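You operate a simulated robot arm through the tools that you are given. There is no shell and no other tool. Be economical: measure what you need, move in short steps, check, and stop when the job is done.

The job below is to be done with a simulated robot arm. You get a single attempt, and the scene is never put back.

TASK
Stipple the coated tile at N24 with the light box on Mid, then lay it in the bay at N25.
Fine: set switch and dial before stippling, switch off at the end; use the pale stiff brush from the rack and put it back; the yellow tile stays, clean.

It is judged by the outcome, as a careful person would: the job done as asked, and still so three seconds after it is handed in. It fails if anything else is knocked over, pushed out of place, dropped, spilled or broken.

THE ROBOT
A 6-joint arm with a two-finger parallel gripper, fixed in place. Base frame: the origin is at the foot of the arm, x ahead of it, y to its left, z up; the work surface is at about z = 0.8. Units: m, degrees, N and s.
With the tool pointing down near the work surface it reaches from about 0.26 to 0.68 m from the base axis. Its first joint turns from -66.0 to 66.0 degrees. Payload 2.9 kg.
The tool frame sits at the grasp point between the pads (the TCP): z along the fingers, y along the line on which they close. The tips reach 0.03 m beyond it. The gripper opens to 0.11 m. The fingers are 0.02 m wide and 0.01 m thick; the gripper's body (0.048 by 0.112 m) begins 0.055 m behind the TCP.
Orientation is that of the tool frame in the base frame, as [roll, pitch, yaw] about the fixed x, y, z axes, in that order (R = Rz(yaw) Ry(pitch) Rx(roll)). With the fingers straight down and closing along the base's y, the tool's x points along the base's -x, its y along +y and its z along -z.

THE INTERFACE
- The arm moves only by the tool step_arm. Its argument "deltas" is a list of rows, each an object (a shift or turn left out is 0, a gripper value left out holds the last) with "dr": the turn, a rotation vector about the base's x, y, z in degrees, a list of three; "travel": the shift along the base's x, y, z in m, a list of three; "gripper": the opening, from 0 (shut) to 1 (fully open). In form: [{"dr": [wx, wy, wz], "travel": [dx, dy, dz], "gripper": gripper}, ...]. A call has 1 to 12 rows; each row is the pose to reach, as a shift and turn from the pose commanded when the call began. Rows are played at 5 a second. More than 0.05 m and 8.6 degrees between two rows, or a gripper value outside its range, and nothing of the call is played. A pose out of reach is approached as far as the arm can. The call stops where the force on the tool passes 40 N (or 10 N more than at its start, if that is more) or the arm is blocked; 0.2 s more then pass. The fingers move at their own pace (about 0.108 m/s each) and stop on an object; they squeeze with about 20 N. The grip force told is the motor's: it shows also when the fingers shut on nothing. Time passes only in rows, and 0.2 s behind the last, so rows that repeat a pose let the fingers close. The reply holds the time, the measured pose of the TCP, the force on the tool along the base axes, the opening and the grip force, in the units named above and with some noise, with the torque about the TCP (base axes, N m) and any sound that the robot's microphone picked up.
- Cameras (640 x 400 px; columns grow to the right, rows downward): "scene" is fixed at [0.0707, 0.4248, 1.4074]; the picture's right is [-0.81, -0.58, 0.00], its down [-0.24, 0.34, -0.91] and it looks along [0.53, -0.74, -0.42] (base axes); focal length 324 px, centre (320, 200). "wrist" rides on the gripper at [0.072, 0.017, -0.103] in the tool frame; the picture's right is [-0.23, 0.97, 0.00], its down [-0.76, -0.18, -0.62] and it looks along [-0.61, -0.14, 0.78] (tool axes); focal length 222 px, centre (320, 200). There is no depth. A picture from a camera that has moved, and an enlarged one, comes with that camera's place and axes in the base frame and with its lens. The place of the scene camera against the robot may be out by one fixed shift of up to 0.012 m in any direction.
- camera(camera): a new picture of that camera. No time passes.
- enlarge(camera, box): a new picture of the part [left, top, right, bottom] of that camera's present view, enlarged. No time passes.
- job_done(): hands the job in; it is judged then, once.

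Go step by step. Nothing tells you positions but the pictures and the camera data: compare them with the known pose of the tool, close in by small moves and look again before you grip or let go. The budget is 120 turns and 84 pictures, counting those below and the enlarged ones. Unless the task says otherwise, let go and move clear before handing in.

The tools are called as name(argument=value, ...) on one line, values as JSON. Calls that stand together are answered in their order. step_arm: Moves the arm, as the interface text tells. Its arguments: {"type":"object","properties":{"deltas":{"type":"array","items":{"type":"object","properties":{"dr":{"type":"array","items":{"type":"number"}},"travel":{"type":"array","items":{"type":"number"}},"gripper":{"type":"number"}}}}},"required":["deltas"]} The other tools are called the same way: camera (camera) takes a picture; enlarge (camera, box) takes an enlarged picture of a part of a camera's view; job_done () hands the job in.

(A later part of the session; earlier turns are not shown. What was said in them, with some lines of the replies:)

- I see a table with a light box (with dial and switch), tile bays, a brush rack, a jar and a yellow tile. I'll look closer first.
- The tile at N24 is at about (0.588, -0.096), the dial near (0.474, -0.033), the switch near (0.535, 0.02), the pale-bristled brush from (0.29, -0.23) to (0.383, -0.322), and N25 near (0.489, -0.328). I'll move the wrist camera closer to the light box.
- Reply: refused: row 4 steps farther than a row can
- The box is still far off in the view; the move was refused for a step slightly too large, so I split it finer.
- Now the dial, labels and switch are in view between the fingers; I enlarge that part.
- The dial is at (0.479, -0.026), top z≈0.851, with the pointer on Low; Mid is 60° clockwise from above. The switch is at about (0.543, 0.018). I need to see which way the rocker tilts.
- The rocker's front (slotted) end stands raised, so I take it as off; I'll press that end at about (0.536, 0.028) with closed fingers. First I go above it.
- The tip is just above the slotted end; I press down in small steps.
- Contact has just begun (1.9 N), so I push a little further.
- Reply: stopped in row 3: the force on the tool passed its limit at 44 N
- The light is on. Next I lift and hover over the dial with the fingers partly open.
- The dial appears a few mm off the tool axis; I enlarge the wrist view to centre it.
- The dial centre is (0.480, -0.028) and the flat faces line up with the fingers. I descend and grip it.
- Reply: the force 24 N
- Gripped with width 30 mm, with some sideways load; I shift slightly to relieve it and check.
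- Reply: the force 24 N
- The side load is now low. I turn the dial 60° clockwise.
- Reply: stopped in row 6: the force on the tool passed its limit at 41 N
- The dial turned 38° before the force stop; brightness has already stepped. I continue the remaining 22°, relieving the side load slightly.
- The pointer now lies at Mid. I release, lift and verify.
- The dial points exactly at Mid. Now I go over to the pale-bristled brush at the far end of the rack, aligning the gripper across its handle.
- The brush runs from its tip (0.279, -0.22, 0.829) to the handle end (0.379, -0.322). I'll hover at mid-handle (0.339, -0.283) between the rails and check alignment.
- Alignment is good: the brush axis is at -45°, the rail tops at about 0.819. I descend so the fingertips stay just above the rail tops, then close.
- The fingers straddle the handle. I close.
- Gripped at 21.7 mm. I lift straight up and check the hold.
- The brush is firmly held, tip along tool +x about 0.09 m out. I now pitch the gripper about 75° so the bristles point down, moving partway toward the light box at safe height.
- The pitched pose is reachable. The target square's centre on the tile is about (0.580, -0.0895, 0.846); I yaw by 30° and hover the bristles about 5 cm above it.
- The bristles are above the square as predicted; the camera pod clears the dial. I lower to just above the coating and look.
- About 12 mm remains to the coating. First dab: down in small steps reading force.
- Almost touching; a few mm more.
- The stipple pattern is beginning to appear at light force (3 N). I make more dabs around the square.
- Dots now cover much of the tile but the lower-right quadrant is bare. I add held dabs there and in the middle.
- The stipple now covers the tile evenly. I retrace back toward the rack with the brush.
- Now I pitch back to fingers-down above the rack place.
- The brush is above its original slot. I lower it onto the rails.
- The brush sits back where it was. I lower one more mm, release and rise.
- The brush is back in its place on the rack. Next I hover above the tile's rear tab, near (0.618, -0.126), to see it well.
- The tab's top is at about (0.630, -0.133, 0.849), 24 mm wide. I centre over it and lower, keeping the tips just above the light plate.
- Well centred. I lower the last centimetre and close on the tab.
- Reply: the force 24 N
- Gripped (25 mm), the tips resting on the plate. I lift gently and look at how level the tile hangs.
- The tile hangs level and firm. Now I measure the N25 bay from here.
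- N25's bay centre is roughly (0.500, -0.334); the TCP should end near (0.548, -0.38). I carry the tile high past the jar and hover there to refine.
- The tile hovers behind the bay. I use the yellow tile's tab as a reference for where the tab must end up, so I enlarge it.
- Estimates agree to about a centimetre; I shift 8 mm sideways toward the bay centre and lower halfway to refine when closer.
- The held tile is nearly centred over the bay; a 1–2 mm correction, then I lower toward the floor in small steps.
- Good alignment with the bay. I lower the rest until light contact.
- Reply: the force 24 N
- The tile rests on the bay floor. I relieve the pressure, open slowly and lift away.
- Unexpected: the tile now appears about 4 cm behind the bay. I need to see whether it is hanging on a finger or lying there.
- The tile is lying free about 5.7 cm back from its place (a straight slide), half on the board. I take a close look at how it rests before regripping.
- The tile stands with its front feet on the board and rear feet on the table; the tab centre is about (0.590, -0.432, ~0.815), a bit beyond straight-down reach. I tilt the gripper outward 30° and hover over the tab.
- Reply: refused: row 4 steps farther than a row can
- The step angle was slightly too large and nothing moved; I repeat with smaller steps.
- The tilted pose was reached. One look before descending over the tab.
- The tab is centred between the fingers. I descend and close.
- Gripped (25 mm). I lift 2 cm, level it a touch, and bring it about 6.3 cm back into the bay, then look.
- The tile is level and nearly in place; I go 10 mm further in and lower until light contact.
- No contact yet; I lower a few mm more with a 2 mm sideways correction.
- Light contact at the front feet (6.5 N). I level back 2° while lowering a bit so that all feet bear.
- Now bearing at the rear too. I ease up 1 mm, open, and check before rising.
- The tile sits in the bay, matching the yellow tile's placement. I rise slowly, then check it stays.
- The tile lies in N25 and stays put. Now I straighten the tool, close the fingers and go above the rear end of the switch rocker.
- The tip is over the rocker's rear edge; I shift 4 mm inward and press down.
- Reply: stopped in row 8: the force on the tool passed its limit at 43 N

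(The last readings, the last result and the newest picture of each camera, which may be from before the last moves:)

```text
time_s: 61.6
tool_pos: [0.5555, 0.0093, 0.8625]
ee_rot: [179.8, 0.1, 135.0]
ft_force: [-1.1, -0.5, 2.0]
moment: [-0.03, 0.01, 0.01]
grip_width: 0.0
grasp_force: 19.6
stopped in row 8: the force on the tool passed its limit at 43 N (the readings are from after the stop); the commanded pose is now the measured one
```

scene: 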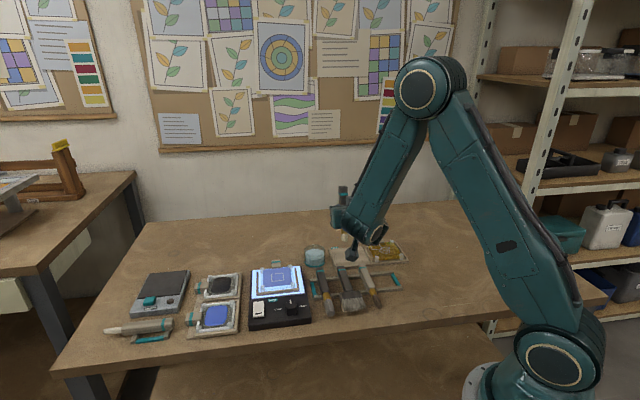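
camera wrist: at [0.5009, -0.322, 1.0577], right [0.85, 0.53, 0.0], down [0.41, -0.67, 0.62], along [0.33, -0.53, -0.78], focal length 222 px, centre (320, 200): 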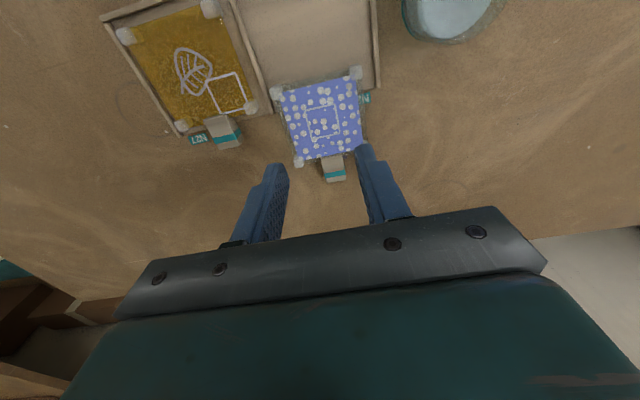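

The press reached 43 N, same as when it clicked on. I rise clear and look at the whole scene.

step_arm(deltas=[{"travel": [0, 0, 0.03]}, {"travel": [-0.02, 0, 0.07]}, {"travel": [-0.05, 0, 0.11]}, {"travel": [-0.08, 0, 0.15]}, {"travel": [-0.11, 0, 0.19]}, {"travel": [-0.14, 0, 0.23]}])

enlarge(camera="scene", box=[180, 220, 420, 350])

```text
time_s: 63.0
tool_pos: [0.4156, 0.0078, 1.0932]
ee_rot: [179.8, 0.0, 134.9]
ft_force: [0.2, -0.1, -0.6]
moment: [0.03, 0.0, 0.01]
grip_width: 0.0001
grasp_force: 20.2
```

```text
2.67 times, centred on (300, 285) of scene
camera zoom: at [0.0707, 0.4248, 1.4074], right [-0.81, -0.58, 0.0], down [-0.24, 0.34, -0.91], along [0.53, -0.74, -0.42], focal length 865 px, centre (373, -27)
```

zoom: 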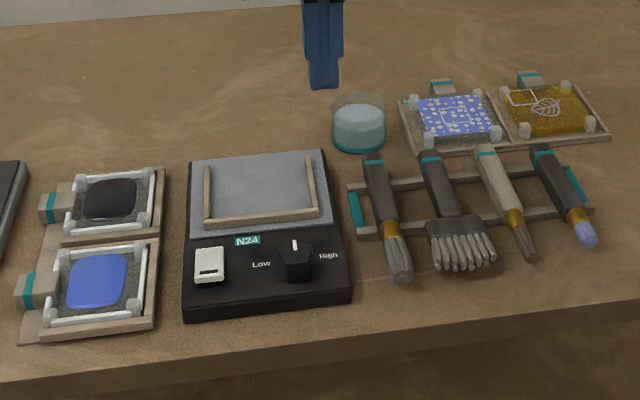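

The light is off, the dial is on Mid, the brush is back on the rack, the stippled tile lies in N25, and the yellow tile has not moved. I hand the job in.

job_done()

```text
The job is handed in.
```

The job is done and handed in. With the light box on Mid, I stippled the N24 tile using the pale-bristled brush and laid it in N25. The light is now off, the brush is back on the rack with blue coating on its bristles, and the yellow tile is clean and in place.

When I first let go of the stippled tile at N25, it slid about 6 cm out of the back of the bay. I gripped it by its tab again and set it down a second time, and it stayed put.
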